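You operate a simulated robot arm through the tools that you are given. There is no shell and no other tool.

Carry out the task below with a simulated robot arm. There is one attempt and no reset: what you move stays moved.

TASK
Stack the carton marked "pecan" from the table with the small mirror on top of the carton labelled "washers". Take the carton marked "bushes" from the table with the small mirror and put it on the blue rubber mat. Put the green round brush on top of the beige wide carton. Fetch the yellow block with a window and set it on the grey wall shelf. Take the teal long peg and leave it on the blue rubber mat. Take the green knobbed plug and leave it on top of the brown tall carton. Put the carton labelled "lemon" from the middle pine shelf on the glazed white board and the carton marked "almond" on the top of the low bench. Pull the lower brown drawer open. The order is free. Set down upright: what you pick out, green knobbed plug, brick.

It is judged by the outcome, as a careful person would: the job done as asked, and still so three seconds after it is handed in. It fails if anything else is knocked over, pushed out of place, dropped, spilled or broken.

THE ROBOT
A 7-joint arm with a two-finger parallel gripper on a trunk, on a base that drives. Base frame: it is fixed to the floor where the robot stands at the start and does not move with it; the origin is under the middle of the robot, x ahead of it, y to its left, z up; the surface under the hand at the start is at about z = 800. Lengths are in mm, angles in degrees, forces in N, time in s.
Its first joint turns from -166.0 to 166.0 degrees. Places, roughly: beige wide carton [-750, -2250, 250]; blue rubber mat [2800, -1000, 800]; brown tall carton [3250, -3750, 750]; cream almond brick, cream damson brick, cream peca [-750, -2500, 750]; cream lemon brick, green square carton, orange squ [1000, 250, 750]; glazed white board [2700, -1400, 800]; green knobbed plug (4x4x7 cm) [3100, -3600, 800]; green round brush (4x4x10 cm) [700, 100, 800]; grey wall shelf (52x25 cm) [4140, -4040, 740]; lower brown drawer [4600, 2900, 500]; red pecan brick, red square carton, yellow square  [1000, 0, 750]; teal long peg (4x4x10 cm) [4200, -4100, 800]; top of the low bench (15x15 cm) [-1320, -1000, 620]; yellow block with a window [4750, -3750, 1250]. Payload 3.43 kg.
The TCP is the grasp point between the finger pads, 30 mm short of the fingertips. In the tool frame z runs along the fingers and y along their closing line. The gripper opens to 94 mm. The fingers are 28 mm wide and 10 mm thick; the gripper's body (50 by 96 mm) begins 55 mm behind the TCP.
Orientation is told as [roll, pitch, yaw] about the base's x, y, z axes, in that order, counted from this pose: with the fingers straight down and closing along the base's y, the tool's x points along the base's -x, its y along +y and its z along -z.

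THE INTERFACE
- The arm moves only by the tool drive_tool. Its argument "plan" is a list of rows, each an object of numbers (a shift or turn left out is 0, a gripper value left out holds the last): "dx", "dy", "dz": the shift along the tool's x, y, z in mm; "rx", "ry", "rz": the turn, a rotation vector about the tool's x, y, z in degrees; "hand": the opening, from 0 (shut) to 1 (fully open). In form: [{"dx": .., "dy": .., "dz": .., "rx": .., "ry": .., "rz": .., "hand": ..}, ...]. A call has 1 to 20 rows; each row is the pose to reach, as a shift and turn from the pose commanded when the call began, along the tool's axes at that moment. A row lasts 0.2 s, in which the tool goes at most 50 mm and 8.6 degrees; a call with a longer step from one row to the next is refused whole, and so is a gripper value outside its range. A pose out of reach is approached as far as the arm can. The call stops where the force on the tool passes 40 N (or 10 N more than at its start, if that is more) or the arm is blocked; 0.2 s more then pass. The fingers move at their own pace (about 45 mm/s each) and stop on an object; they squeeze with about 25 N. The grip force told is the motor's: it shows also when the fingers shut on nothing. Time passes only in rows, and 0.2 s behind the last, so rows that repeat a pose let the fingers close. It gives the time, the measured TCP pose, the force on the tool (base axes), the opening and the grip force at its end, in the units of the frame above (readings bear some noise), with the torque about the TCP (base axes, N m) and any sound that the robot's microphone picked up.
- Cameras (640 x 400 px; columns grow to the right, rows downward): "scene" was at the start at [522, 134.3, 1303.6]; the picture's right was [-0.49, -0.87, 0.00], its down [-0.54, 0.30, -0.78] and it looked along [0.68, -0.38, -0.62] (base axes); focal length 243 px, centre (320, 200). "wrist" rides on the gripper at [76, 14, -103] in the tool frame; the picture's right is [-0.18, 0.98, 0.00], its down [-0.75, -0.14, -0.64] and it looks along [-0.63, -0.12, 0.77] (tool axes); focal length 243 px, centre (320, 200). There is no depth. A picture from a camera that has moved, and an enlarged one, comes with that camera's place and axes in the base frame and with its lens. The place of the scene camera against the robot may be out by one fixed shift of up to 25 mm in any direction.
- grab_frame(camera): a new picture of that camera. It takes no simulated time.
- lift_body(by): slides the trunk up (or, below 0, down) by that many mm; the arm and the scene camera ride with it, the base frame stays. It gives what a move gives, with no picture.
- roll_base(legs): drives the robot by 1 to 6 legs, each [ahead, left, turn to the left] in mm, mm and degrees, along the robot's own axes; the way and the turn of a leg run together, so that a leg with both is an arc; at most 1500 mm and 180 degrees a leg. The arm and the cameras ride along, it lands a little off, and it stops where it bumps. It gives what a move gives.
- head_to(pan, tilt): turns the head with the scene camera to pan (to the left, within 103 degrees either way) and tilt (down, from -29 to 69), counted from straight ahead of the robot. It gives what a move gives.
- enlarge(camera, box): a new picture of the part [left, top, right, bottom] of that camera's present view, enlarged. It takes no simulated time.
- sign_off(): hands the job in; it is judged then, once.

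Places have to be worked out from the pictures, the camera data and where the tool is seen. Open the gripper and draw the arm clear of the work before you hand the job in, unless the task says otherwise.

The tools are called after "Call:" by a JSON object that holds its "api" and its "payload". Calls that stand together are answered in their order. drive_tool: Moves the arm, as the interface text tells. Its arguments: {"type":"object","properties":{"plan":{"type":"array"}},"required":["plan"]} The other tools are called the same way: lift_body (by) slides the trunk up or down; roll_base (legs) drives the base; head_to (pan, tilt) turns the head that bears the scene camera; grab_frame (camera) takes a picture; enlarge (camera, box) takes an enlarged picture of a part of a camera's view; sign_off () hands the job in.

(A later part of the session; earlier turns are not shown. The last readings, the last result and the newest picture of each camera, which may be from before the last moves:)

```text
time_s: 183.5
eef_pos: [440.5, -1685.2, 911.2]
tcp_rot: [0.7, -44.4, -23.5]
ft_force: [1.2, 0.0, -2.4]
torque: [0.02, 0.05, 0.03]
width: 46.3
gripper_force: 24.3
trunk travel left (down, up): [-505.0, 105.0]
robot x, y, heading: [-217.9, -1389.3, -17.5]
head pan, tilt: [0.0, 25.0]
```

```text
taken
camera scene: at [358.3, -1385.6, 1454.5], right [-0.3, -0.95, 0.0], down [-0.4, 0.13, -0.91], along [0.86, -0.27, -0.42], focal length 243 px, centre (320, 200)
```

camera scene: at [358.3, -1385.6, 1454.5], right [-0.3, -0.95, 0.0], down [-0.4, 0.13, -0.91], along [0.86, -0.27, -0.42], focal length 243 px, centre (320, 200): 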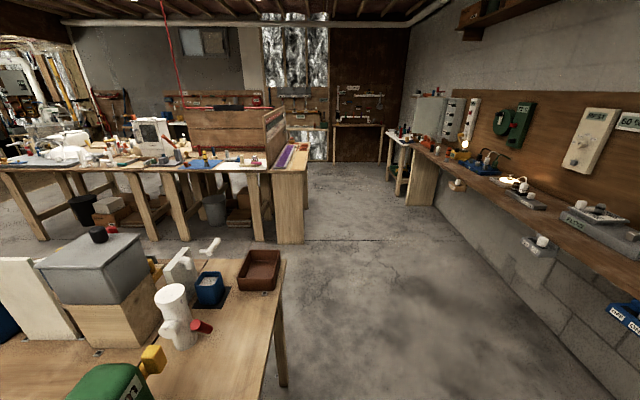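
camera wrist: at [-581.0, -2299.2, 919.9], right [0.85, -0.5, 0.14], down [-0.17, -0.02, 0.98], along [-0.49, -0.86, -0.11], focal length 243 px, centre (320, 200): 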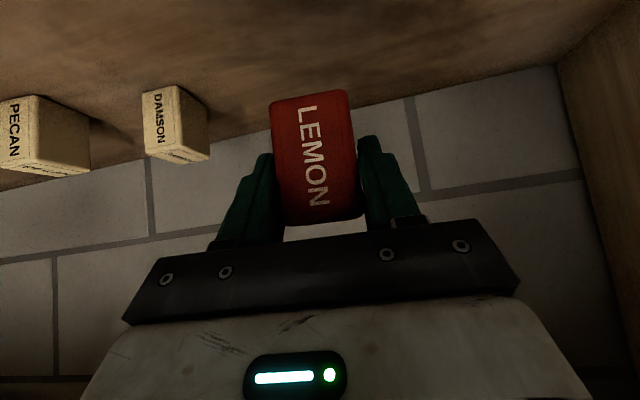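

The corridor ahead is clear, about 1 m wide. I drive along it in two legs to the end of table C, then look.

Call:
{"api": "roll_base", "payload": {"legs": [[675, -212, 0], [1100, 0, 0]]}}

Call:
{"api": "head_to", "payload": {"pan": 45, "tilt": 30}}

Call:
{"api": "grab_frame", "payload": {"camera": "scene"}}

Call:
{"api": "head_to", "payload": {"pan": -20, "tilt": 25}}

Call:
{"api": "grab_frame", "payload": {"camera": "scene"}}

```text
time_s: 192.6
eef_pos: [2065.2, -2409.8, 912.3]
tcp_rot: [0.7, -44.4, -22.9]
ft_force: [0.3, 0.0, -1.1]
torque: [-0.02, 0.02, -0.01]
width: 45.9
gripper_force: 25.1
trunk travel left (down, up): [-505.0, 105.0]
robot x, y, heading: [1409.7, -2121.7, -16.6]
head pan, tilt: [0.0, 25.0]
```

```text
time_s: 193.7
eef_pos: [2065.5, -2409.2, 911.9]
tcp_rot: [0.7, -44.4, -23.0]
ft_force: [-0.4, -0.5, -2.5]
torque: [0.01, 0.04, 0.02]
width: 46.3
gripper_force: 25.1
trunk travel left (down, up): [-505.0, 105.0]
robot x, y, heading: [1404.7, -2124.9, -17.0]
head pan, tilt: [45.0, 30.0]
```

```text
taken
camera scene: at [1972.1, -2040.8, 1446.6], right [0.47, -0.88, 0.0], down [-0.44, -0.23, -0.87], along [0.77, 0.41, -0.5], focal length 243 px, centre (320, 200)
```

scene: 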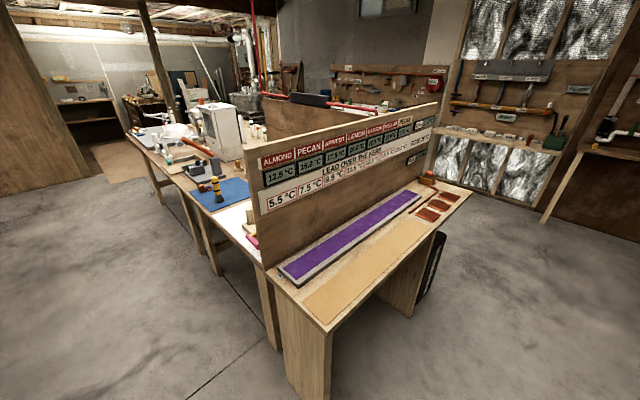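

```text
time_s: 195.1
eef_pos: [2063.7, -2408.3, 912.4]
tcp_rot: [0.7, -44.4, -23.1]
ft_force: [0.2, -0.3, -2.0]
torque: [0.01, 0.03, 0.01]
width: 46.2
gripper_force: 25.0
trunk travel left (down, up): [-505.0, 105.0]
robot x, y, heading: [1411.8, -2121.7, -16.8]
head pan, tilt: [-20.0, 25.0]
```

```text
taken
camera scene: at [1965.8, -2138.6, 1454.6], right [-0.6, -0.8, 0.0], down [-0.34, 0.25, -0.91], along [0.72, -0.55, -0.42], focal length 243 px, centre (320, 200)
```

scene: 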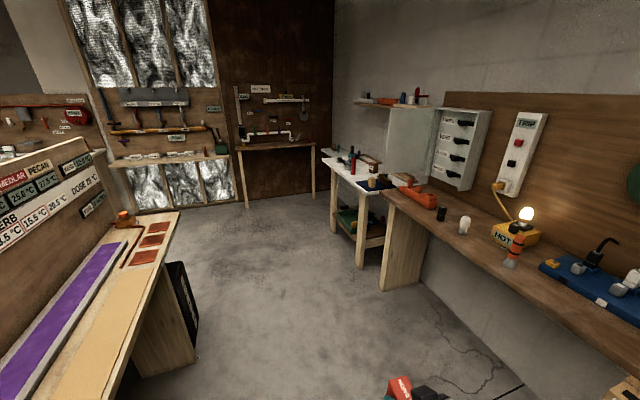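

The far table holds the blue mat (with a yellow/black thing on it) and the white board behind a chart panel. I slide left along the aisle to stand in front of the white board.

Call:
{"api": "roll_base", "payload": {"legs": [[25, 1087, -1.3]]}}

Call:
{"api": "head_to", "payload": {"pan": -10, "tilt": 40}}

Call:
{"api": "grab_frame", "payload": {"camera": "scene"}}

Call:
{"api": "grab_frame", "payload": {"camera": "wrist"}}

```text
time_s: 200.6
eef_pos: [2411.3, -1405.0, 911.3]
tcp_rot: [0.6, -44.4, -24.6]
ft_force: [-0.4, 0.3, -2.8]
torque: [0.01, 0.04, 0.01]
width: 45.9
gripper_force: 24.9
trunk travel left (down, up): [-505.0, 105.0]
robot x, y, heading: [1761.2, -1098.4, -18.3]
head pan, tilt: [-20.0, 25.0]
```

```text
time_s: 201.4
eef_pos: [2411.3, -1405.2, 911.0]
tcp_rot: [0.7, -44.4, -24.6]
ft_force: [-0.6, -0.4, -2.0]
torque: [0.0, 0.04, 0.01]
width: 46.3
gripper_force: 25.5
trunk travel left (down, up): [-505.0, 105.0]
robot x, y, heading: [1765.4, -1099.6, -18.6]
head pan, tilt: [-10.0, 40.0]
```

```text
taken
camera scene: at [2322.7, -1116.0, 1431.3], right [-0.48, -0.88, 0.0], down [-0.56, 0.31, -0.77], along [0.67, -0.37, -0.64], focal length 243 px, centre (320, 200)
```

scene: 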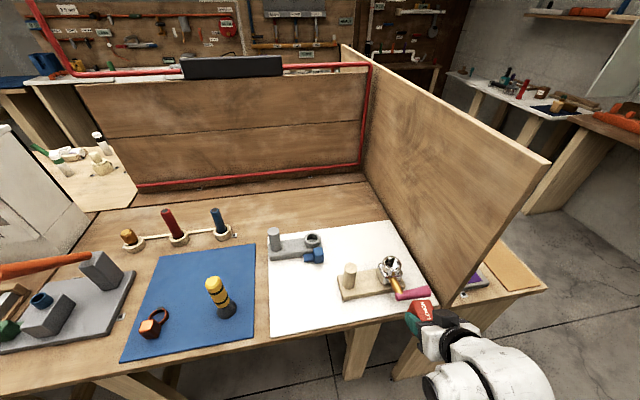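

```text
taken
camera wrist: at [2302.5, -1341.7, 932.4], right [0.52, 0.84, 0.14], down [0.02, -0.17, 0.98], along [0.85, -0.51, -0.11], focal length 243 px, centre (320, 200)
```

wrist: 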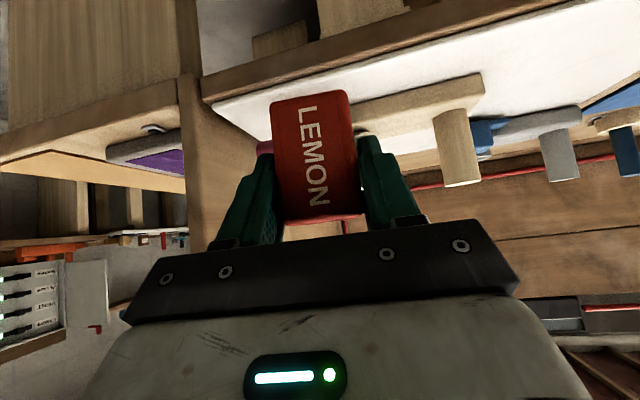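

Call:
{"api": "enlarge", "payload": {"camera": "scene", "box": [110, 190, 450, 370]}}

```text
1.88 times, centred on (280, 280) of scene
camera zoom: at [2322.7, -1116.0, 1431.3], right [-0.48, -0.88, 0.0], down [-0.56, 0.31, -0.77], along [0.67, -0.37, -0.64], focal length 457 px, centre (395, 49)
```

zoom: 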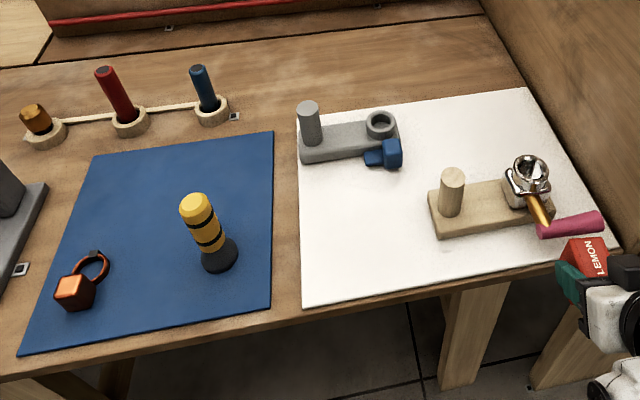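

The white board (centre ≈[2670,-1380]) has a free area at its front-left around [2641,-1209]. I raise 80 mm, slide left and then forward so the brick comes above that spot.

Call:
{"api": "lift_body", "payload": {"by": 80}}

Call:
{"api": "roll_base", "payload": {"legs": [[0, 254, 0], [140, 0, 0]]}}

Call:
{"api": "head_to", "payload": {"pan": -20, "tilt": 45}}

Call:
{"api": "grab_frame", "payload": {"camera": "scene"}}

Call:
{"api": "grab_frame", "payload": {"camera": "wrist"}}

```text
time_s: 202.5
eef_pos: [2412.2, -1404.9, 991.9]
tcp_rot: [0.7, -44.3, -24.7]
ft_force: [0.8, -0.2, -2.4]
torque: [0.0, 0.03, 0.0]
width: 46.2
gripper_force: 25.2
trunk travel left (down, up): [-585.0, 25.0]
robot x, y, heading: [1761.4, -1100.7, -19.0]
head pan, tilt: [-10.0, 40.0]
```

```text
time_s: 205.3
eef_pos: [2627.0, -1210.4, 991.6]
tcp_rot: [0.7, -44.4, -24.7]
ft_force: [0.0, -0.8, -2.1]
torque: [0.03, 0.04, 0.02]
width: 46.2
gripper_force: 25.0
trunk travel left (down, up): [-585.0, 25.0]
robot x, y, heading: [1982.2, -904.1, -18.7]
head pan, tilt: [-10.0, 40.0]
```

```text
time_s: 206.0
eef_pos: [2625.4, -1210.6, 992.1]
tcp_rot: [0.7, -44.4, -24.7]
ft_force: [0.3, -0.3, -2.6]
torque: [0.0, 0.03, -0.03]
width: 46.1
gripper_force: 25.5
trunk travel left (down, up): [-585.0, 25.0]
robot x, y, heading: [1978.4, -903.8, -18.6]
head pan, tilt: [-20.0, 45.0]
```

```text
taken
camera scene: at [2526.8, -931.0, 1504.0], right [-0.62, -0.78, 0.0], down [-0.55, 0.44, -0.71], along [0.55, -0.44, -0.71], focal length 243 px, centre (320, 200)
```

scene: 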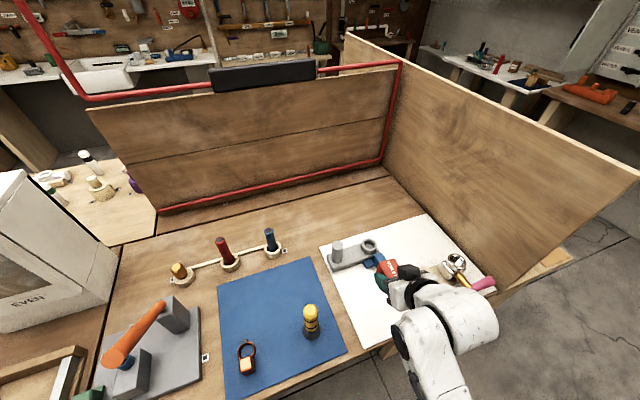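

```text
taken
camera wrist: at [2517.6, -1146.7, 1012.4], right [0.52, 0.84, 0.14], down [0.02, -0.17, 0.98], along [0.85, -0.51, -0.11], focal length 243 px, centre (320, 200)
```

wrist: 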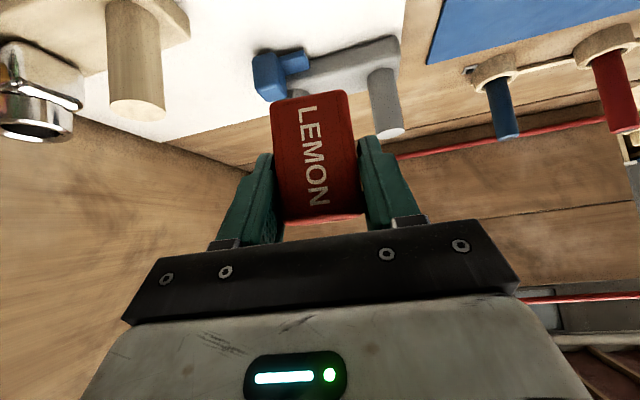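

From the wrist view the scene camera reads about 20 mm too far right here; the free spot stays around [2645,-1200], 70–80 mm inside the board's front-left corner. I lower the trunk 100 mm and check again.

Call:
{"api": "lift_body", "payload": {"by": -100}}

Call:
{"api": "grab_frame", "payload": {"camera": "wrist"}}

Call:
{"api": "enlarge", "payload": {"camera": "scene", "box": [280, 200, 520, 370]}}

```text
time_s: 207.4
eef_pos: [2626.3, -1210.6, 892.3]
tcp_rot: [0.6, -44.4, -24.7]
ft_force: [0.5, 0.8, -1.9]
torque: [-0.01, 0.03, 0.03]
width: 46.1
gripper_force: 25.0
trunk travel left (down, up): [-485.0, 125.0]
robot x, y, heading: [1979.3, -903.2, -18.6]
head pan, tilt: [-20.0, 45.0]
```

```text
taken
camera wrist: at [2517.5, -1146.7, 912.5], right [0.52, 0.84, 0.14], down [0.02, -0.17, 0.98], along [0.85, -0.51, -0.11], focal length 243 px, centre (320, 200)
```

wrist: 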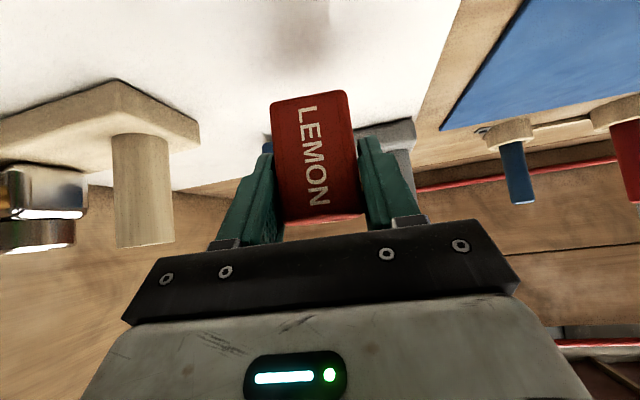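

```text
2.35 times, centred on (400, 285) of scene
camera zoom: at [2526.7, -931.0, 1404.1], right [-0.62, -0.78, 0.0], down [-0.55, 0.44, -0.71], along [0.55, -0.44, -0.71], focal length 571 px, centre (132, 0)
```

zoom: 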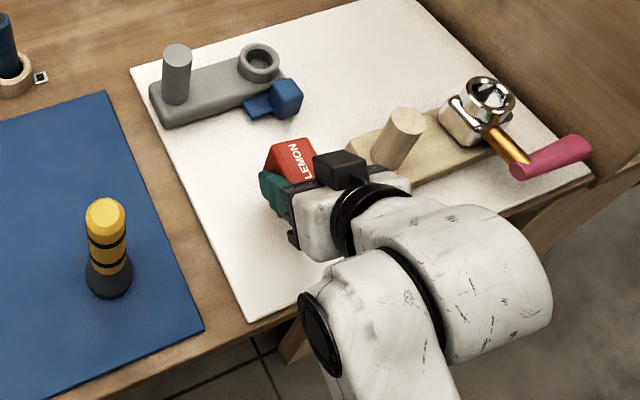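

Clearances to the wooden stand (~105 mm to the right) are fine. I shift 17 mm left, 13 mm forward and descend to just above the board.

Call:
{"api": "drive_tool", "payload": {"plan": [{"dx": 0, "dy": 5, "dz": 2}, {"dx": 1, "dy": 12, "dz": 6}, {"dx": 4, "dy": 16, "dz": 13}, {"dx": 8, "dy": 17.4, "dz": 22}, {"dx": 12, "dy": 17.4, "dz": 29}, {"dx": 15, "dy": 17.4, "dz": 33}, {"dx": 16.2, "dy": 17.4, "dz": 34.5}, {"dx": 16.2, "dy": 17.4, "dz": 34.5}]}}

Call:
{"api": "drive_tool", "payload": {"plan": [{"dx": 1.4, "dz": 1.4}, {"dx": 2.8, "dz": 2.8}, {"dx": 4.2, "dz": 4.2}]}}

```text
time_s: 209.2
eef_pos: [2644.6, -1199.2, 856.4]
tcp_rot: [0.7, -44.6, -24.6]
ft_force: [-0.2, -0.2, 1.9]
torque: [-0.11, -0.03, -0.01]
width: 46.2
gripper_force: 25.0
trunk travel left (down, up): [-485.0, 125.0]
robot x, y, heading: [1972.4, -907.2, -18.7]
head pan, tilt: [-20.0, 45.0]
```

```text
time_s: 210.0
eef_pos: [2645.3, -1200.2, 852.2]
tcp_rot: [0.8, -44.8, -24.6]
ft_force: [1.3, -0.5, 21.4]
torque: [-0.41, 0.22, -0.06]
width: 46.5
gripper_force: 24.8
trunk travel left (down, up): [-485.0, 125.0]
robot x, y, heading: [1978.4, -907.3, -18.6]
head pan, tilt: [-20.0, 45.0]
```

Contact at about 21 N; the brick sits on the board. I release gently.

Call:
{"api": "drive_tool", "payload": {"plan": [{"hand": 0.52}, {"hand": 0.56}, {"hand": 0.62}, {"hand": 0.7}, {"hand": 0.7}, {"hand": 0.7}]}}

Call:
{"api": "grab_frame", "payload": {"camera": "wrist"}}

```text
time_s: 211.4
eef_pos: [2645.3, -1200.2, 848.7]
tcp_rot: [0.7, -44.4, -24.7]
ft_force: [0.2, 0.2, -0.5]
torque: [0.01, 0.01, 0.01]
width: 65.7
gripper_force: 0.1
trunk travel left (down, up): [-485.0, 125.0]
robot x, y, heading: [1976.7, -902.6, -19.0]
head pan, tilt: [-20.0, 45.0]
```

```text
taken
camera wrist: at [2536.1, -1135.2, 870.6], right [0.52, 0.84, 0.14], down [0.02, -0.17, 0.98], along [0.85, -0.51, -0.11], focal length 243 px, centre (320, 200)
```

wrist: 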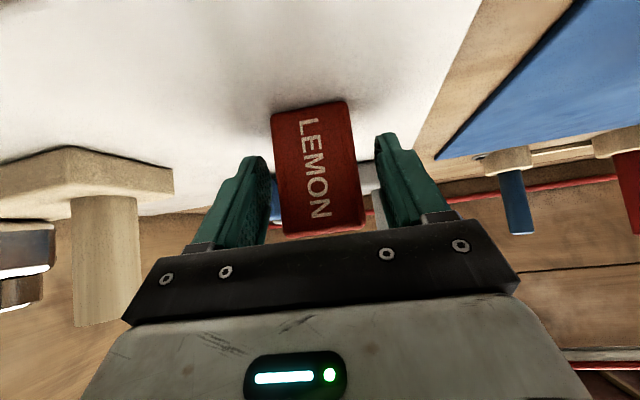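

LEMON stands upright on the board. I open fully and retreat along the approach line.

Call:
{"api": "drive_tool", "payload": {"plan": [{"hand": 1}, {"hand": 1}, {"dz": -8, "hand": 1}, {"dz": -25, "hand": 1}, {"dz": -50, "hand": 1}, {"dz": -80, "hand": 1}, {"dz": -110, "hand": 1}, {"dz": -110, "hand": 1}]}}

Call:
{"api": "grab_frame", "payload": {"camera": "wrist"}}

Call:
{"api": "grab_frame", "payload": {"camera": "scene"}}

```text
time_s: 213.2
eef_pos: [2575.2, -1168.0, 929.5]
tcp_rot: [0.8, -44.4, -24.6]
ft_force: [0.3, 0.1, 0.6]
torque: [-0.01, -0.01, 0.0]
width: 93.9
gripper_force: 0.2
trunk travel left (down, up): [-485.0, 125.0]
robot x, y, heading: [1980.4, -904.9, -18.4]
head pan, tilt: [-20.0, 45.0]
```

```text
taken
camera wrist: at [2464.8, -1103.9, 949.8], right [0.52, 0.84, 0.14], down [0.02, -0.17, 0.98], along [0.85, -0.51, -0.11], focal length 243 px, centre (320, 200)
```

wrist: 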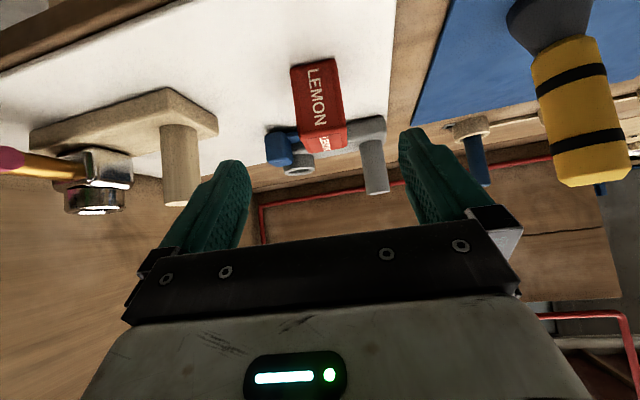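

```text
taken
camera scene: at [2526.6, -931.0, 1404.1], right [-0.62, -0.78, 0.0], down [-0.55, 0.44, -0.71], along [0.55, -0.44, -0.71], focal length 243 px, centre (320, 200)
```

scene: 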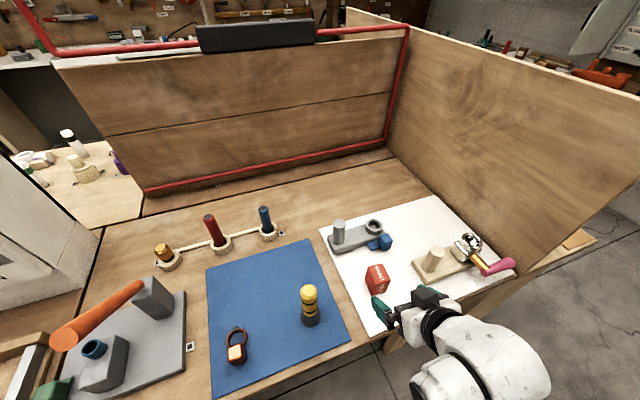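

LEMON is placed. Next the green knobbed plug: I back out of this aisle and go along the right wall toward it.

Call:
{"api": "roll_base", "payload": {"legs": [[-165, 0, 0], [0, -1310, 0.4], [1300, 0, 0]]}}

Call:
{"api": "head_to", "payload": {"pan": -30, "tilt": 25}}

Call:
{"api": "grab_frame", "payload": {"camera": "scene"}}

Call:
{"api": "head_to", "payload": {"pan": 15, "tilt": 20}}

Call:
{"api": "grab_frame", "payload": {"camera": "scene"}}

```text
time_s: 226.9
eef_pos: [3224.6, -2766.2, 928.1]
tcp_rot: [0.7, -44.3, -24.5]
ft_force: [0.1, 0.0, 0.3]
torque: [0.01, 0.02, 0.03]
width: 94.0
gripper_force: 0.0
trunk travel left (down, up): [-485.0, 125.0]
robot x, y, heading: [2627.6, -2505.0, -18.6]
head pan, tilt: [-20.0, 45.0]
```

```text
time_s: 227.7
eef_pos: [3224.5, -2765.7, 928.9]
tcp_rot: [0.7, -44.4, -24.5]
ft_force: [0.6, 0.7, 0.1]
torque: [-0.01, 0.01, 0.03]
width: 93.8
gripper_force: 0.2
trunk travel left (down, up): [-485.0, 125.0]
robot x, y, heading: [2624.6, -2503.7, -18.4]
head pan, tilt: [-30.0, 25.0]
```

```text
taken
camera scene: at [3174.2, -2547.6, 1434.6], right [-0.75, -0.66, 0.0], down [-0.28, 0.32, -0.91], along [0.6, -0.68, -0.42], focal length 243 px, centre (320, 200)
```

scene: 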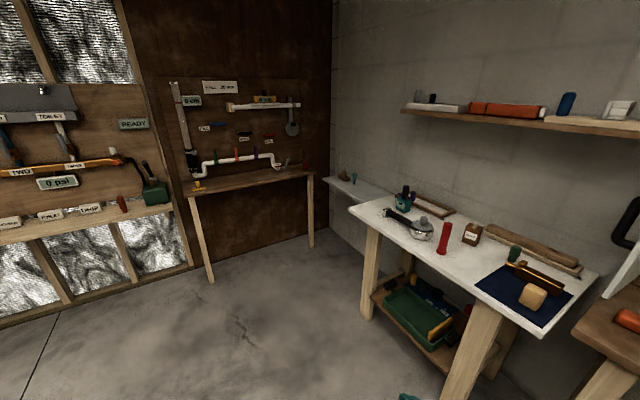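

```text
time_s: 228.8
eef_pos: [3224.1, -2766.2, 929.6]
tcp_rot: [0.6, -44.5, -24.4]
ft_force: [0.2, 0.2, 0.0]
torque: [0.02, 0.02, -0.03]
width: 94.1
gripper_force: 0.1
trunk travel left (down, up): [-485.0, 125.0]
robot x, y, heading: [2629.5, -2503.3, -18.5]
head pan, tilt: [15.0, 20.0]
```

```text
taken
camera scene: at [3206.1, -2484.4, 1442.7], right [-0.06, -1.0, 0.0], down [-0.34, 0.02, -0.94], along [0.94, -0.06, -0.34], focal length 243 px, centre (320, 200)
```

scene: 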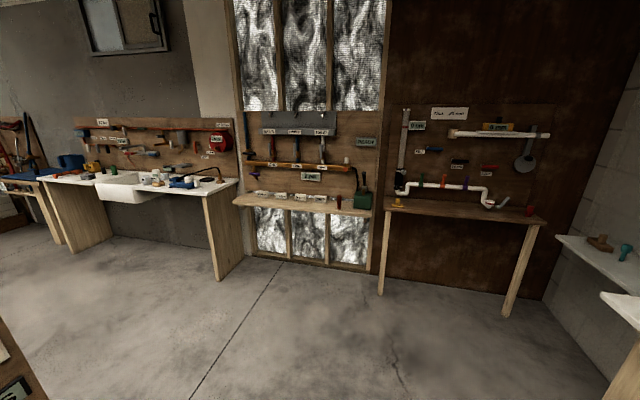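

The white-topped table ahead-right holds the brown carton and the green plug; the grey wall shelf with a teal peg is beyond. I enlarge.

Call:
{"api": "head_to", "payload": {"pan": -45, "tilt": 35}}

Call:
{"api": "grab_frame", "payload": {"camera": "scene"}}

Call:
{"api": "enlarge", "payload": {"camera": "scene", "box": [180, 120, 460, 290]}}

```text
time_s: 230.1
eef_pos: [3224.9, -2767.0, 929.5]
tcp_rot: [0.7, -44.3, -24.5]
ft_force: [0.5, 0.7, -0.5]
torque: [0.03, -0.01, 0.02]
width: 94.0
gripper_force: 0.1
trunk travel left (down, up): [-485.0, 125.0]
robot x, y, heading: [2627.9, -2508.6, -18.6]
head pan, tilt: [-45.0, 35.0]
```

```text
taken
camera scene: at [3152.5, -2557.5, 1418.9], right [-0.89, -0.45, 0.0], down [-0.26, 0.51, -0.82], along [0.37, -0.73, -0.57], focal length 243 px, centre (320, 200)
```

scene: 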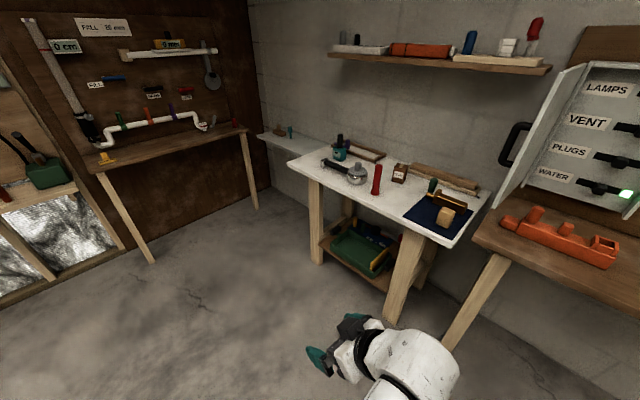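

```text
2.29 times, centred on (320, 205) of scene
camera zoom: at [3152.5, -2557.5, 1418.9], right [-0.89, -0.45, 0.0], down [-0.26, 0.51, -0.82], along [0.37, -0.73, -0.57], focal length 555 px, centre (320, 189)
```

zoom: 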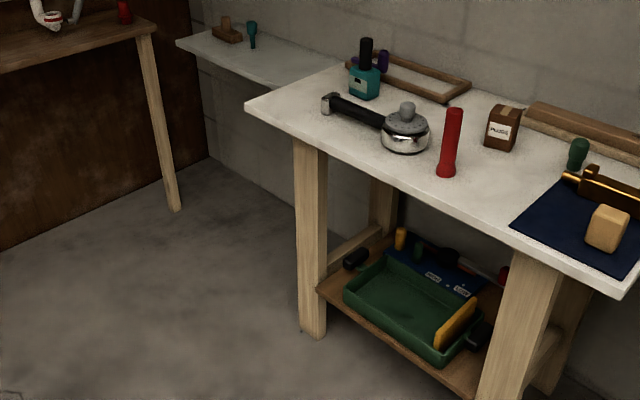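

The brown carton is labelled PLUGS at about [3268,-3634]; the green plug stands near [3112,-3631]. I drive to stand in front of that table and turn right to face it, well clear.

Call:
{"api": "roll_base", "payload": {"legs": [[830, 110, 0], [0, 0, -45], [0, 0, -44.5]]}}

Call:
{"api": "head_to", "payload": {"pan": 0, "tilt": 40}}

Call:
{"api": "grab_frame", "payload": {"camera": "scene"}}

Call:
{"api": "grab_frame", "payload": {"camera": "wrist"}}

```text
time_s: 238.7
eef_pos: [3196.8, -3263.9, 928.3]
tcp_rot: [0.7, -44.4, -114.3]
ft_force: [-0.6, 0.2, -0.2]
torque: [-0.01, 0.0, -0.02]
width: 94.0
gripper_force: 0.1
trunk travel left (down, up): [-485.0, 125.0]
robot x, y, heading: [3456.1, -2663.5, -108.3]
head pan, tilt: [-45.0, 35.0]
```

```text
time_s: 239.8
eef_pos: [3196.6, -3263.5, 930.3]
tcp_rot: [0.7, -44.5, -114.3]
ft_force: [-0.6, -0.2, 0.4]
torque: [0.02, -0.02, 0.0]
width: 93.9
gripper_force: 0.2
trunk travel left (down, up): [-485.0, 125.0]
robot x, y, heading: [3452.3, -2671.4, -108.3]
head pan, tilt: [0.0, 40.0]
```

```text
taken
camera scene: at [3479.8, -3245.2, 1411.3], right [-0.95, 0.31, 0.0], down [0.2, 0.61, -0.77], along [-0.24, -0.73, -0.64], focal length 243 px, centre (320, 200)
```

scene: 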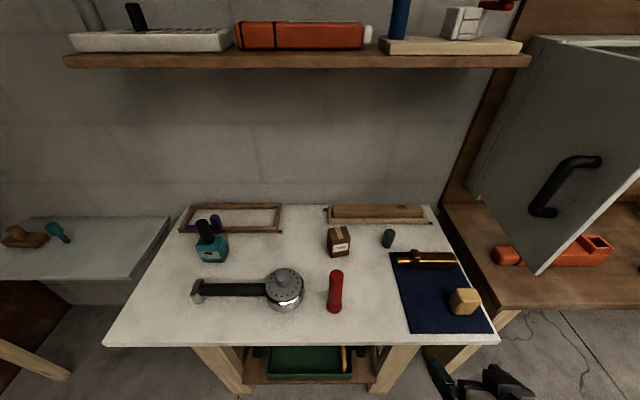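

```text
taken
camera wrist: at [3260.3, -3154.5, 949.5], right [0.85, -0.52, 0.14], down [-0.17, -0.02, 0.98], along [-0.5, -0.86, -0.11], focal length 243 px, centre (320, 200)
```

wrist: 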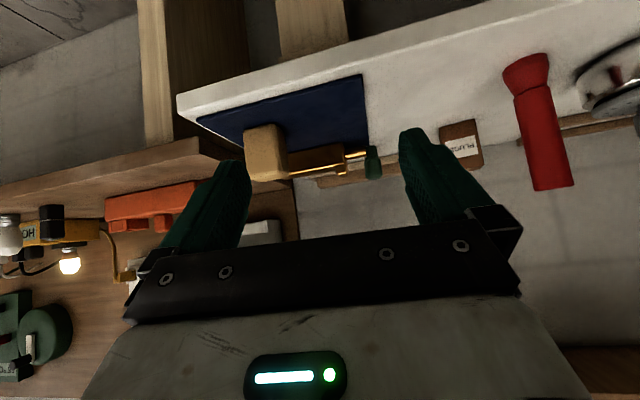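

Call:
{"api": "enlarge", "payload": {"camera": "wrist", "box": [220, 70, 500, 220]}}

Call:
{"api": "enlarge", "payload": {"camera": "scene", "box": [310, 200, 500, 340]}}

```text
2.29 times, centred on (360, 145) of wrist
camera zoom: at [3260.3, -3154.5, 949.5], right [0.85, -0.52, 0.14], down [-0.17, -0.02, 0.98], along [-0.5, -0.86, -0.11], focal length 555 px, centre (229, 326)
```

zoom: 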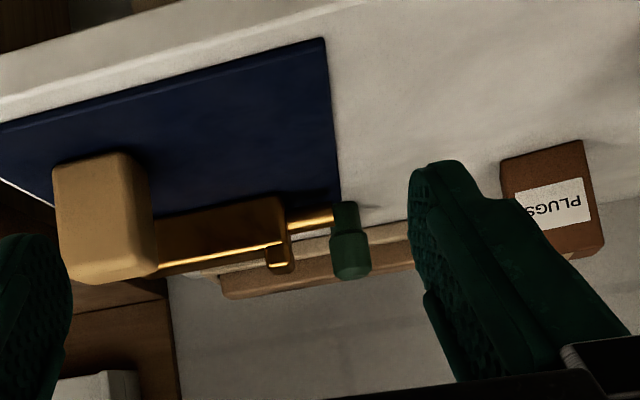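

```text
2.86 times, centred on (405, 270) of scene
camera zoom: at [3479.8, -3245.2, 1411.3], right [-0.95, 0.31, 0.0], down [0.2, 0.61, -0.77], along [-0.24, -0.73, -0.64], focal length 694 px, centre (77, 0)
```

zoom: 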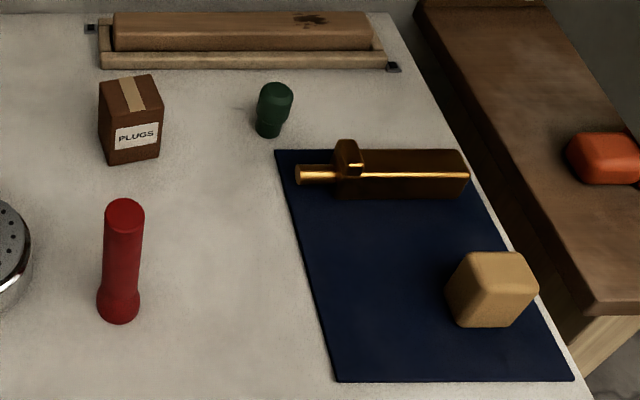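

Wrist view puts the plug foot at about [3110,-3638] and the carton at about [3261,-3682]. I bring the tool upright (vertical) here in front of the table, raising it a bit.

Call:
{"api": "drive_tool", "payload": {"plan": [{"dx": -6, "dz": -6, "ry": 6}, {"dx": -12, "dz": -12, "ry": 13}, {"dx": -18, "dz": -18, "ry": 20}, {"dx": -24, "dz": -24, "ry": 27}, {"dx": -30, "dz": -30, "ry": 34}, {"dx": -35, "dz": -36, "ry": 41}, {"dx": -35, "dz": -36, "ry": 44.4}, {"dx": -35, "dz": -36, "ry": 44.4}]}}

```text
time_s: 241.8
eef_pos: [3340.5, -3301.8, 977.8]
tcp_rot: [0.5, 0.1, -86.8]
ft_force: [0.5, -0.2, -0.7]
torque: [-0.01, 0.03, 0.0]
width: 94.1
gripper_force: 0.0
out of reach, approached as far as the arm can: row 4, 5, 6
trunk travel left (down, up): [-485.0, 125.0]
robot x, y, heading: [3454.4, -2667.0, -108.4]
head pan, tilt: [0.0, 40.0]
stopped in row 8: the arm was blocked; the commanded pose is now the measured one
```

The arm ran into a limit on the way ("blocked") and drifted sideways; I look to see what surrounds it.

Call:
{"api": "grab_frame", "payload": {"camera": "scene"}}

Call:
{"api": "grab_frame", "payload": {"camera": "wrist"}}

Call:
{"api": "drive_tool", "payload": {"plan": [{"dz": 0}, {"dz": 0}]}}

```text
taken
camera scene: at [3480.2, -3245.1, 1411.6], right [-0.95, 0.31, 0.0], down [0.2, 0.61, -0.77], along [-0.24, -0.73, -0.64], focal length 243 px, centre (320, 200)
```

scene: 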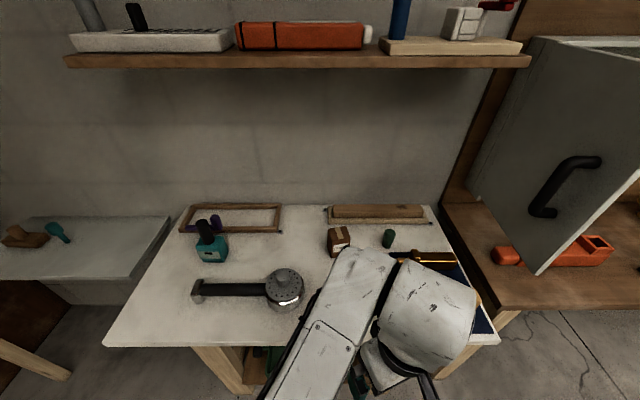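

```text
taken
camera wrist: at [3350.1, -3226.0, 1081.4], right [0.99, -0.13, 0.01], down [-0.1, -0.76, 0.64], along [-0.08, -0.63, -0.77], focal length 243 px, centre (320, 200)
```

wrist: 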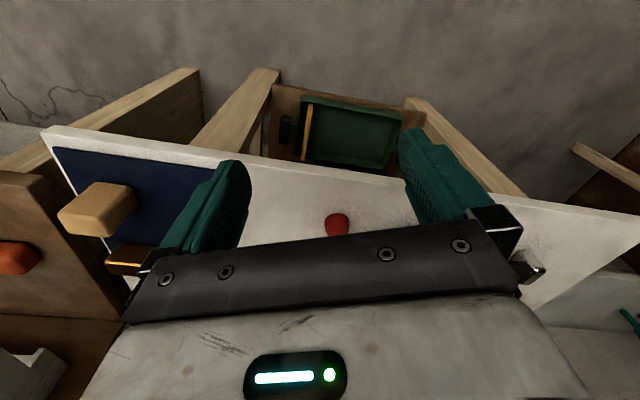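

```text
time_s: 242.4
eef_pos: [3339.1, -3302.8, 977.2]
tcp_rot: [0.6, 0.2, -86.9]
ft_force: [0.3, 0.2, -0.8]
torque: [0.02, 0.02, 0.0]
width: 93.8
gripper_force: 0.1
trunk travel left (down, up): [-485.0, 125.0]
robot x, y, heading: [3453.9, -2666.6, -108.1]
head pan, tilt: [0.0, 40.0]
```

Nothing was touched; it was only the arm's own limit, and the tool is now vertical. I raise the trunk 80 mm and drive forward to bring plug and carton into comfortable reach.

Call:
{"api": "lift_body", "payload": {"by": 80}}

Call:
{"api": "roll_base", "payload": {"legs": [[270, 0, 0]]}}

Call:
{"api": "grab_frame", "payload": {"camera": "wrist"}}

Call:
{"api": "grab_frame", "payload": {"camera": "scene"}}

```text
time_s: 243.6
eef_pos: [3339.6, -3302.2, 1057.6]
tcp_rot: [0.6, 0.1, -86.8]
ft_force: [0.4, -0.7, 0.4]
torque: [0.01, 0.01, -0.01]
width: 94.0
gripper_force: 0.0
trunk travel left (down, up): [-565.0, 45.0]
robot x, y, heading: [3453.5, -2664.6, -108.1]
head pan, tilt: [0.0, 40.0]
```

```text
time_s: 245.5
eef_pos: [3251.9, -3560.7, 1056.8]
tcp_rot: [0.6, 0.1, -87.0]
ft_force: [-0.4, -0.7, -0.4]
torque: [0.03, 0.0, -0.02]
width: 94.1
gripper_force: 0.0
trunk travel left (down, up): [-565.0, 45.0]
robot x, y, heading: [3367.9, -2926.1, -108.2]
head pan, tilt: [0.0, 40.0]
```

```text
taken
camera wrist: at [3261.5, -3483.5, 1161.0], right [0.99, -0.13, 0.01], down [-0.11, -0.76, 0.64], along [-0.08, -0.63, -0.77], focal length 243 px, centre (320, 200)
```

wrist: 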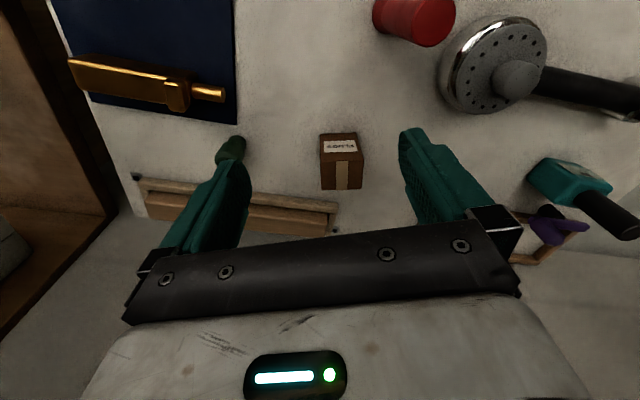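

```text
taken
camera scene: at [3391.9, -3503.2, 1491.3], right [-0.95, 0.32, 0.0], down [0.2, 0.61, -0.77], along [-0.24, -0.73, -0.64], focal length 243 px, centre (320, 200)
```

scene: 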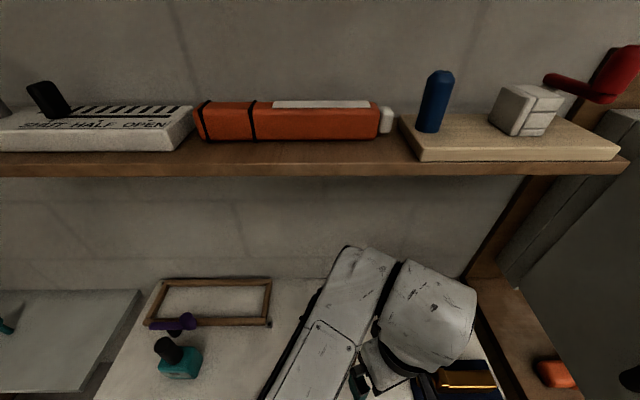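

Call:
{"api": "enlarge", "payload": {"camera": "wrist", "box": [190, 100, 400, 220]}}

```text
3.05 times, centred on (295, 160) of wrist
camera zoom: at [3261.5, -3483.5, 1161.0], right [0.99, -0.13, 0.01], down [-0.11, -0.76, 0.64], along [-0.08, -0.63, -0.77], focal length 739 px, centre (396, 322)
```

zoom: 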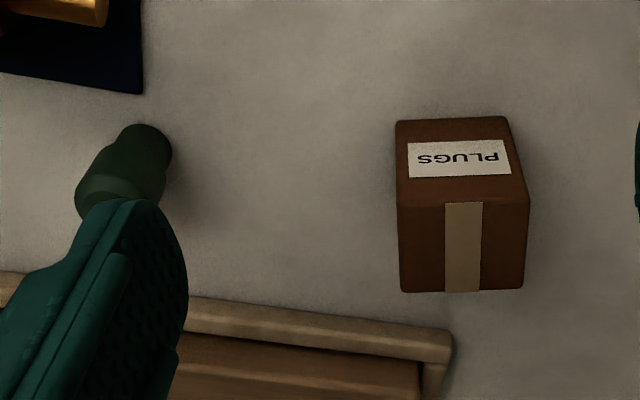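

Carton PLUGS: top z≈881, centre [3267,-3674]; plug centre about [3111,-3642]. I move over the plug at a safe height.

Call:
{"api": "drive_tool", "payload": {"plan": [{"dx": -8, "dy": -16, "dz": 8}, {"dx": -22, "dy": -44, "dz": 28}, {"dx": -40, "dy": -80, "dz": 52}, {"dx": -56, "dy": -112, "dz": 74}, {"dx": -68, "dy": -136, "dz": 92}, {"dx": -72, "dy": -144, "dz": 97}, {"dx": -72, "dy": -144, "dz": 97}]}}

Call:
{"api": "grab_frame", "payload": {"camera": "wrist"}}

Call:
{"api": "enlarge", "payload": {"camera": "wrist", "box": [240, 60, 420, 180]}}

```text
time_s: 247.1
eef_pos: [3111.6, -3639.2, 957.6]
tcp_rot: [0.5, 0.0, -87.0]
ft_force: [1.5, 0.2, 0.1]
torque: [0.01, -0.03, 0.01]
width: 93.9
gripper_force: 0.1
trunk travel left (down, up): [-565.0, 45.0]
robot x, y, heading: [3368.7, -2925.8, -108.5]
head pan, tilt: [0.0, 40.0]
```

```text
taken
camera wrist: at [3121.4, -3563.1, 1062.3], right [0.99, -0.13, 0.01], down [-0.11, -0.76, 0.64], along [-0.08, -0.63, -0.77], focal length 243 px, centre (320, 200)
```

wrist: 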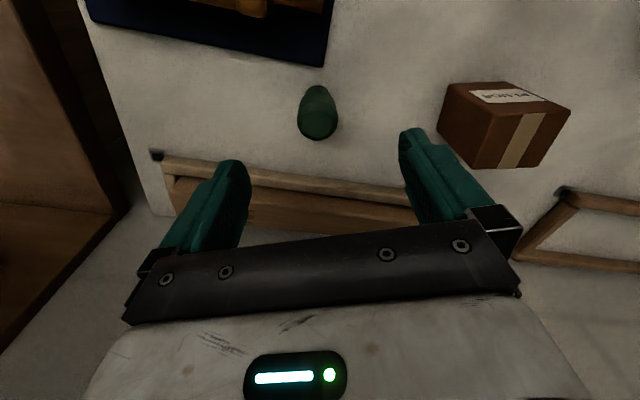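

```text
3.33 times, centred on (330, 120) of wrist
camera zoom: at [3121.4, -3563.1, 1062.3], right [0.99, -0.13, 0.01], down [-0.11, -0.76, 0.64], along [-0.08, -0.63, -0.77], focal length 809 px, centre (287, 467)
```

zoom: 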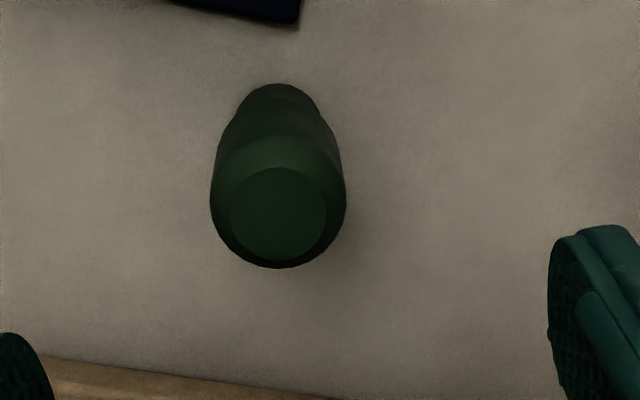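

The plug is within 3 mm of the hand's centre. I descend to z≈842 and close on its head.

Call:
{"api": "drive_tool", "payload": {"plan": [{"dx": -2, "dy": -2.4, "dz": 20}, {"dx": -2, "dy": -2.4, "dz": 55}, {"dx": -2, "dy": -2.4, "dz": 88}, {"dx": -2, "dy": -2.4, "dz": 108}, {"dx": -2, "dy": -2.4, "dz": 115}, {"dx": -2, "dy": -2.4, "dz": 115, "hand": 0}, {"dx": -2, "dy": -2.4, "dz": 115, "hand": 0}, {"dx": -2, "dy": -2.4, "dz": 115, "hand": 0}, {"dx": -2, "dy": -2.4, "dz": 115, "hand": 0}, {"dx": -2, "dy": -2.4, "dz": 115, "hand": 0}, {"dx": -2, "dy": -2.4, "dz": 115, "hand": 0}, {"dx": -2, "dy": -2.4, "dz": 115, "hand": 0}]}}

Call:
{"api": "drive_tool", "payload": {"plan": [{"dz": -2}, {"dz": -5}, {"dz": -10}, {"dz": -18}, {"dz": -28}, {"dz": -40}, {"dz": -54}, {"dz": -70}, {"dz": -86}, {"dz": -102}, {"dz": -116}, {"dz": -126}, {"dz": -130}, {"dz": -130}]}}

Call:
{"api": "grab_frame", "payload": {"camera": "wrist"}}

```text
time_s: 249.7
eef_pos: [3110.4, -3640.1, 843.0]
tcp_rot: [0.6, 0.2, -87.1]
ft_force: [-0.3, 1.4, 0.1]
torque: [0.02, 0.01, -0.02]
width: 33.8
gripper_force: 25.0
trunk travel left (down, up): [-565.0, 45.0]
robot x, y, heading: [3368.5, -2923.6, -108.4]
head pan, tilt: [0.0, 40.0]
```

```text
time_s: 252.7
eef_pos: [3109.6, -3640.7, 974.4]
tcp_rot: [0.6, 0.1, -87.1]
ft_force: [0.4, -0.3, 0.2]
torque: [0.0, 0.01, 0.01]
width: 33.8
gripper_force: 25.2
trunk travel left (down, up): [-565.0, 45.0]
robot x, y, heading: [3367.1, -2922.8, -108.5]
head pan, tilt: [0.0, 40.0]
```

```text
taken
camera wrist: at [3119.6, -3564.5, 1077.5], right [0.99, -0.13, 0.01], down [-0.11, -0.76, 0.64], along [-0.08, -0.63, -0.77], focal length 243 px, centre (320, 200)
```

wrist: 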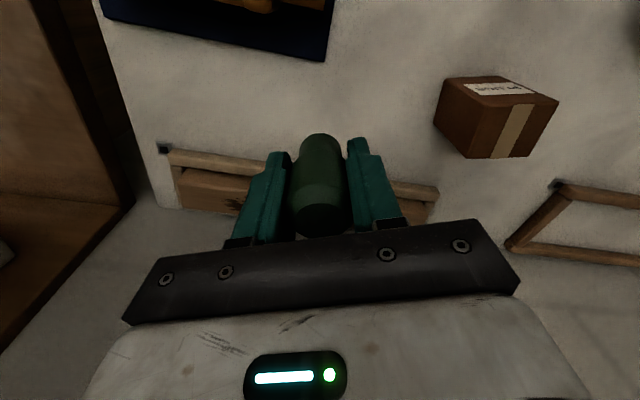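

Plug held. I move it over the carton slowly.

Call:
{"api": "drive_tool", "payload": {"plan": [{"dx": -1, "dy": 4}, {"dx": -4, "dy": 14}, {"dx": -8, "dy": 30}, {"dx": -13, "dy": 48}, {"dx": -18, "dy": 66}, {"dx": -23, "dy": 84}, {"dx": -28, "dy": 102}, {"dx": -33, "dy": 120}, {"dx": -37, "dy": 136}, {"dx": -40, "dy": 147}, {"dx": -41.5, "dy": 153}, {"dx": -41.9, "dy": 154.8}, {"dx": -41.9, "dy": 154.8}]}}

Call:
{"api": "grab_frame", "payload": {"camera": "wrist"}}

Call:
{"api": "enlarge", "payload": {"camera": "wrist", "box": [230, 60, 410, 180]}}

```text
time_s: 255.5
eef_pos: [3266.9, -3674.7, 974.9]
tcp_rot: [0.6, 0.1, -87.1]
ft_force: [0.4, -0.2, -0.3]
torque: [0.02, 0.01, 0.04]
width: 34.0
gripper_force: 25.0
trunk travel left (down, up): [-565.0, 45.0]
robot x, y, heading: [3369.8, -2922.8, -108.2]
head pan, tilt: [0.0, 40.0]
```

```text
taken
camera wrist: at [3276.5, -3598.7, 1078.7], right [0.99, -0.13, 0.01], down [-0.11, -0.76, 0.64], along [-0.08, -0.63, -0.77], focal length 243 px, centre (320, 200)
```

wrist: 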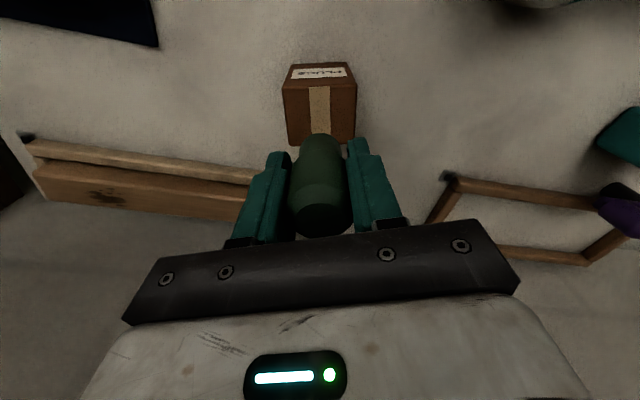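

```text
3.33 times, centred on (320, 120) of wrist
camera zoom: at [3276.5, -3598.7, 1078.7], right [0.99, -0.13, 0.01], down [-0.11, -0.76, 0.64], along [-0.08, -0.63, -0.77], focal length 809 px, centre (320, 467)
```

zoom: 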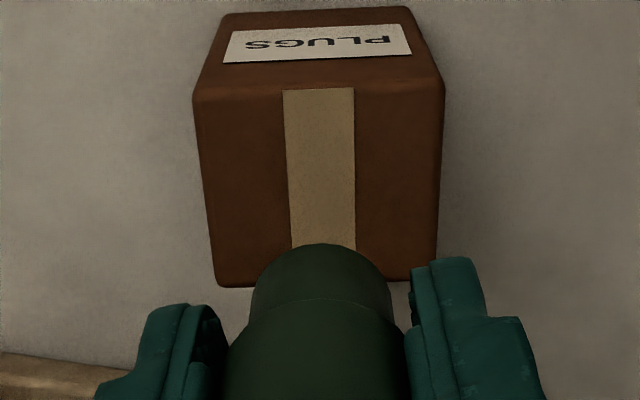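

Centred over the carton top within 2 mm. I lower slowly to contact.

Call:
{"api": "drive_tool", "payload": {"plan": [{"dx": 1, "dz": 4}, {"dx": 1, "dz": 12}, {"dx": 1, "dz": 24}, {"dx": 1, "dz": 35}, {"dx": 1, "dz": 42}, {"dx": 1, "dz": 45}, {"dx": 1, "dz": 46}]}}

Call:
{"api": "drive_tool", "payload": {"plan": [{"dz": 1}, {"dz": 2}, {"dz": 3}, {"dz": 3}]}}

```text
time_s: 257.1
eef_pos: [3267.5, -3674.5, 928.6]
tcp_rot: [0.7, 0.1, -87.1]
ft_force: [0.5, 0.6, -0.9]
torque: [-0.01, 0.02, 0.02]
width: 33.8
gripper_force: 24.8
trunk travel left (down, up): [-565.0, 45.0]
robot x, y, heading: [3369.3, -2921.7, -108.7]
head pan, tilt: [0.0, 40.0]
```

```text
time_s: 258.1
eef_pos: [3266.8, -3674.0, 926.9]
tcp_rot: [0.6, 0.0, -87.1]
ft_force: [-1.5, -1.3, 18.9]
torque: [-0.08, 0.2, -0.06]
width: 33.7
gripper_force: 25.3
trunk travel left (down, up): [-565.0, 45.0]
robot x, y, heading: [3369.3, -2924.1, -108.8]
head pan, tilt: [0.0, 40.0]
```

Contact (19 N). I ease off 1 mm and release.

Call:
{"api": "drive_tool", "payload": {"plan": [{"dz": -1}, {"dz": -1, "hand": 0.38}, {"dz": -1, "hand": 0.42}, {"dz": -1, "hand": 0.48}, {"dz": -1, "hand": 0.56}, {"dz": -1, "hand": 0.65}, {"dz": -1, "hand": 0.65}]}}

Call:
{"api": "grab_frame", "payload": {"camera": "wrist"}}

Call:
{"api": "drive_tool", "payload": {"plan": [{"hand": 0.8}, {"dz": -6, "hand": 0.8}, {"dz": -20, "hand": 0.8}, {"dz": -45, "hand": 0.9}, {"dz": -75, "hand": 1}, {"dz": -100, "hand": 1}, {"dz": -100, "hand": 1}]}}

Call:
{"api": "grab_frame", "payload": {"camera": "wrist"}}

```text
time_s: 259.7
eef_pos: [3267.6, -3673.6, 927.3]
tcp_rot: [0.6, 0.2, -87.1]
ft_force: [-0.7, -0.5, -0.5]
torque: [0.0, -0.03, 0.01]
width: 60.9
gripper_force: 0.1
trunk travel left (down, up): [-565.0, 45.0]
robot x, y, heading: [3363.9, -2921.8, -108.6]
head pan, tilt: [0.0, 40.0]
```

```text
taken
camera wrist: at [3277.1, -3597.5, 1030.8], right [0.99, -0.13, 0.01], down [-0.11, -0.76, 0.64], along [-0.08, -0.63, -0.77], focal length 243 px, centre (320, 200)
```

wrist: 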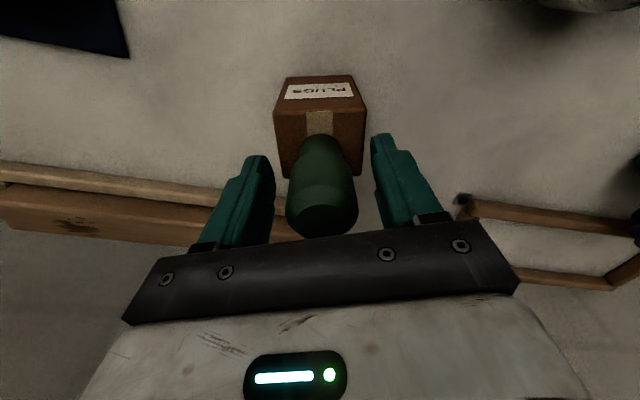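

```text
time_s: 261.3
eef_pos: [3266.8, -3673.5, 1028.1]
tcp_rot: [0.4, 0.0, -87.1]
ft_force: [-0.5, 0.9, 0.3]
torque: [0.0, 0.02, 0.01]
width: 94.1
gripper_force: 0.0
trunk travel left (down, up): [-565.0, 45.0]
robot x, y, heading: [3366.4, -2924.4, -108.3]
head pan, tilt: [0.0, 40.0]
```

```text
taken
camera wrist: at [3276.0, -3597.9, 1131.2], right [0.99, -0.13, 0.01], down [-0.11, -0.76, 0.64], along [-0.08, -0.63, -0.77], focal length 243 px, centre (320, 200)
```

wrist: 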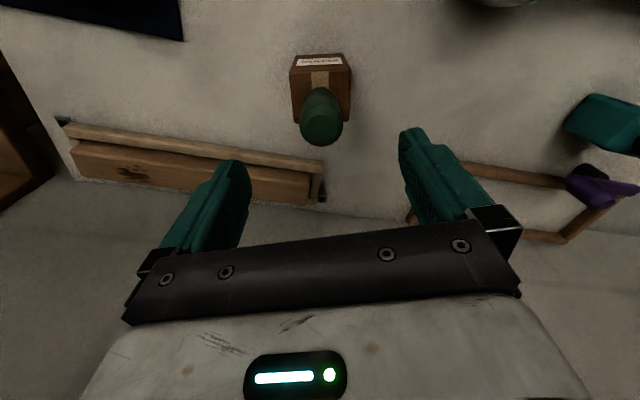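

The plug stands on the brown carton. Next the yellow block with a window: I back off, turn left toward the end wall and look at it.

Call:
{"api": "roll_base", "payload": {"legs": [[-350, 0, 0], [0, 0, 45], [0, 0, 45], [550, 0, 0]]}}

Call:
{"api": "head_to", "payload": {"pan": -25, "tilt": 15}}

Call:
{"api": "grab_frame", "payload": {"camera": "scene"}}

```text
time_s: 270.5
eef_pos: [4753.1, -2854.7, 1027.7]
tcp_rot: [0.6, 0.1, 3.5]
ft_force: [-0.7, -0.3, 0.3]
torque: [0.0, 0.04, 0.0]
width: 94.1
gripper_force: 0.0
trunk travel left (down, up): [-565.0, 45.0]
robot x, y, heading: [3998.0, -2757.4, -18.0]
head pan, tilt: [0.0, 40.0]
```

```text
time_s: 271.4
eef_pos: [4752.5, -2853.9, 1027.1]
tcp_rot: [0.6, 0.2, 3.6]
ft_force: [0.6, 0.5, -0.1]
torque: [0.02, 0.0, -0.03]
width: 94.0
gripper_force: 0.1
trunk travel left (down, up): [-565.0, 45.0]
robot x, y, heading: [4001.5, -2758.4, -17.6]
head pan, tilt: [-25.0, 15.0]
```

```text
taken
camera scene: at [4554.3, -2791.4, 1530.7], right [-0.68, -0.73, 0.0], down [-0.19, 0.18, -0.97], along [0.71, -0.66, -0.26], focal length 243 px, centre (320, 200)
```

scene: 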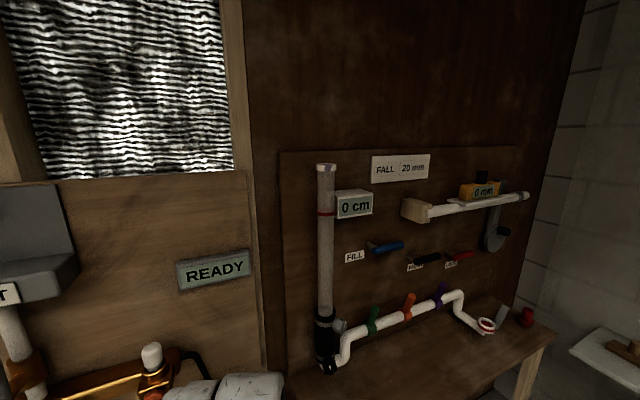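

Call:
{"api": "enlarge", "payload": {"camera": "scene", "box": [390, 140, 550, 260]}}

Call:
{"api": "head_to", "payload": {"pan": -50, "tilt": 35}}

Call:
{"api": "grab_frame", "payload": {"camera": "scene"}}

```text
3.33 times, centred on (470, 200) of scene
camera zoom: at [4554.3, -2791.4, 1530.7], right [-0.68, -0.73, 0.0], down [-0.19, 0.18, -0.97], along [0.71, -0.66, -0.26], focal length 809 px, centre (-180, 200)
```

zoom: 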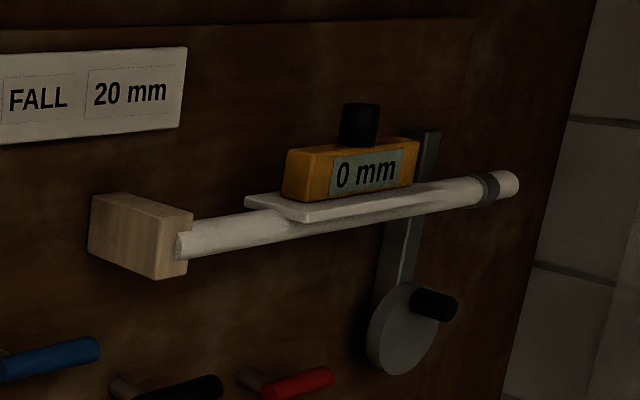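

```text
time_s: 272.2
eef_pos: [4752.6, -2854.0, 1027.4]
tcp_rot: [0.6, 0.2, 3.5]
ft_force: [0.8, 0.9, 0.4]
torque: [0.03, 0.0, 0.04]
width: 93.9
gripper_force: 0.1
trunk travel left (down, up): [-565.0, 45.0]
robot x, y, heading: [4000.6, -2761.8, -17.9]
head pan, tilt: [-50.0, 35.0]
```

```text
taken
camera scene: at [4519.0, -2809.5, 1498.9], right [-0.93, -0.38, 0.0], down [-0.22, 0.53, -0.82], along [0.31, -0.76, -0.57], focal length 243 px, centre (320, 200)
```

scene: 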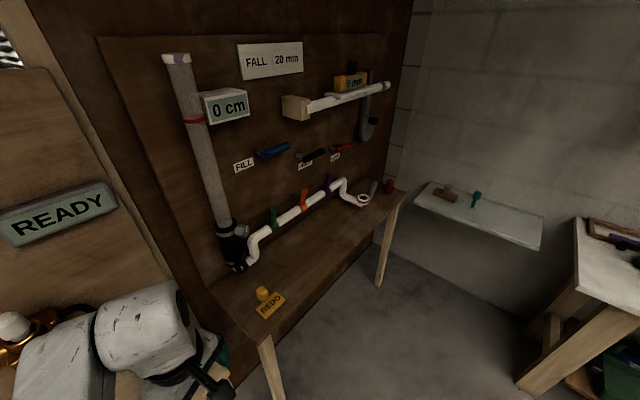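

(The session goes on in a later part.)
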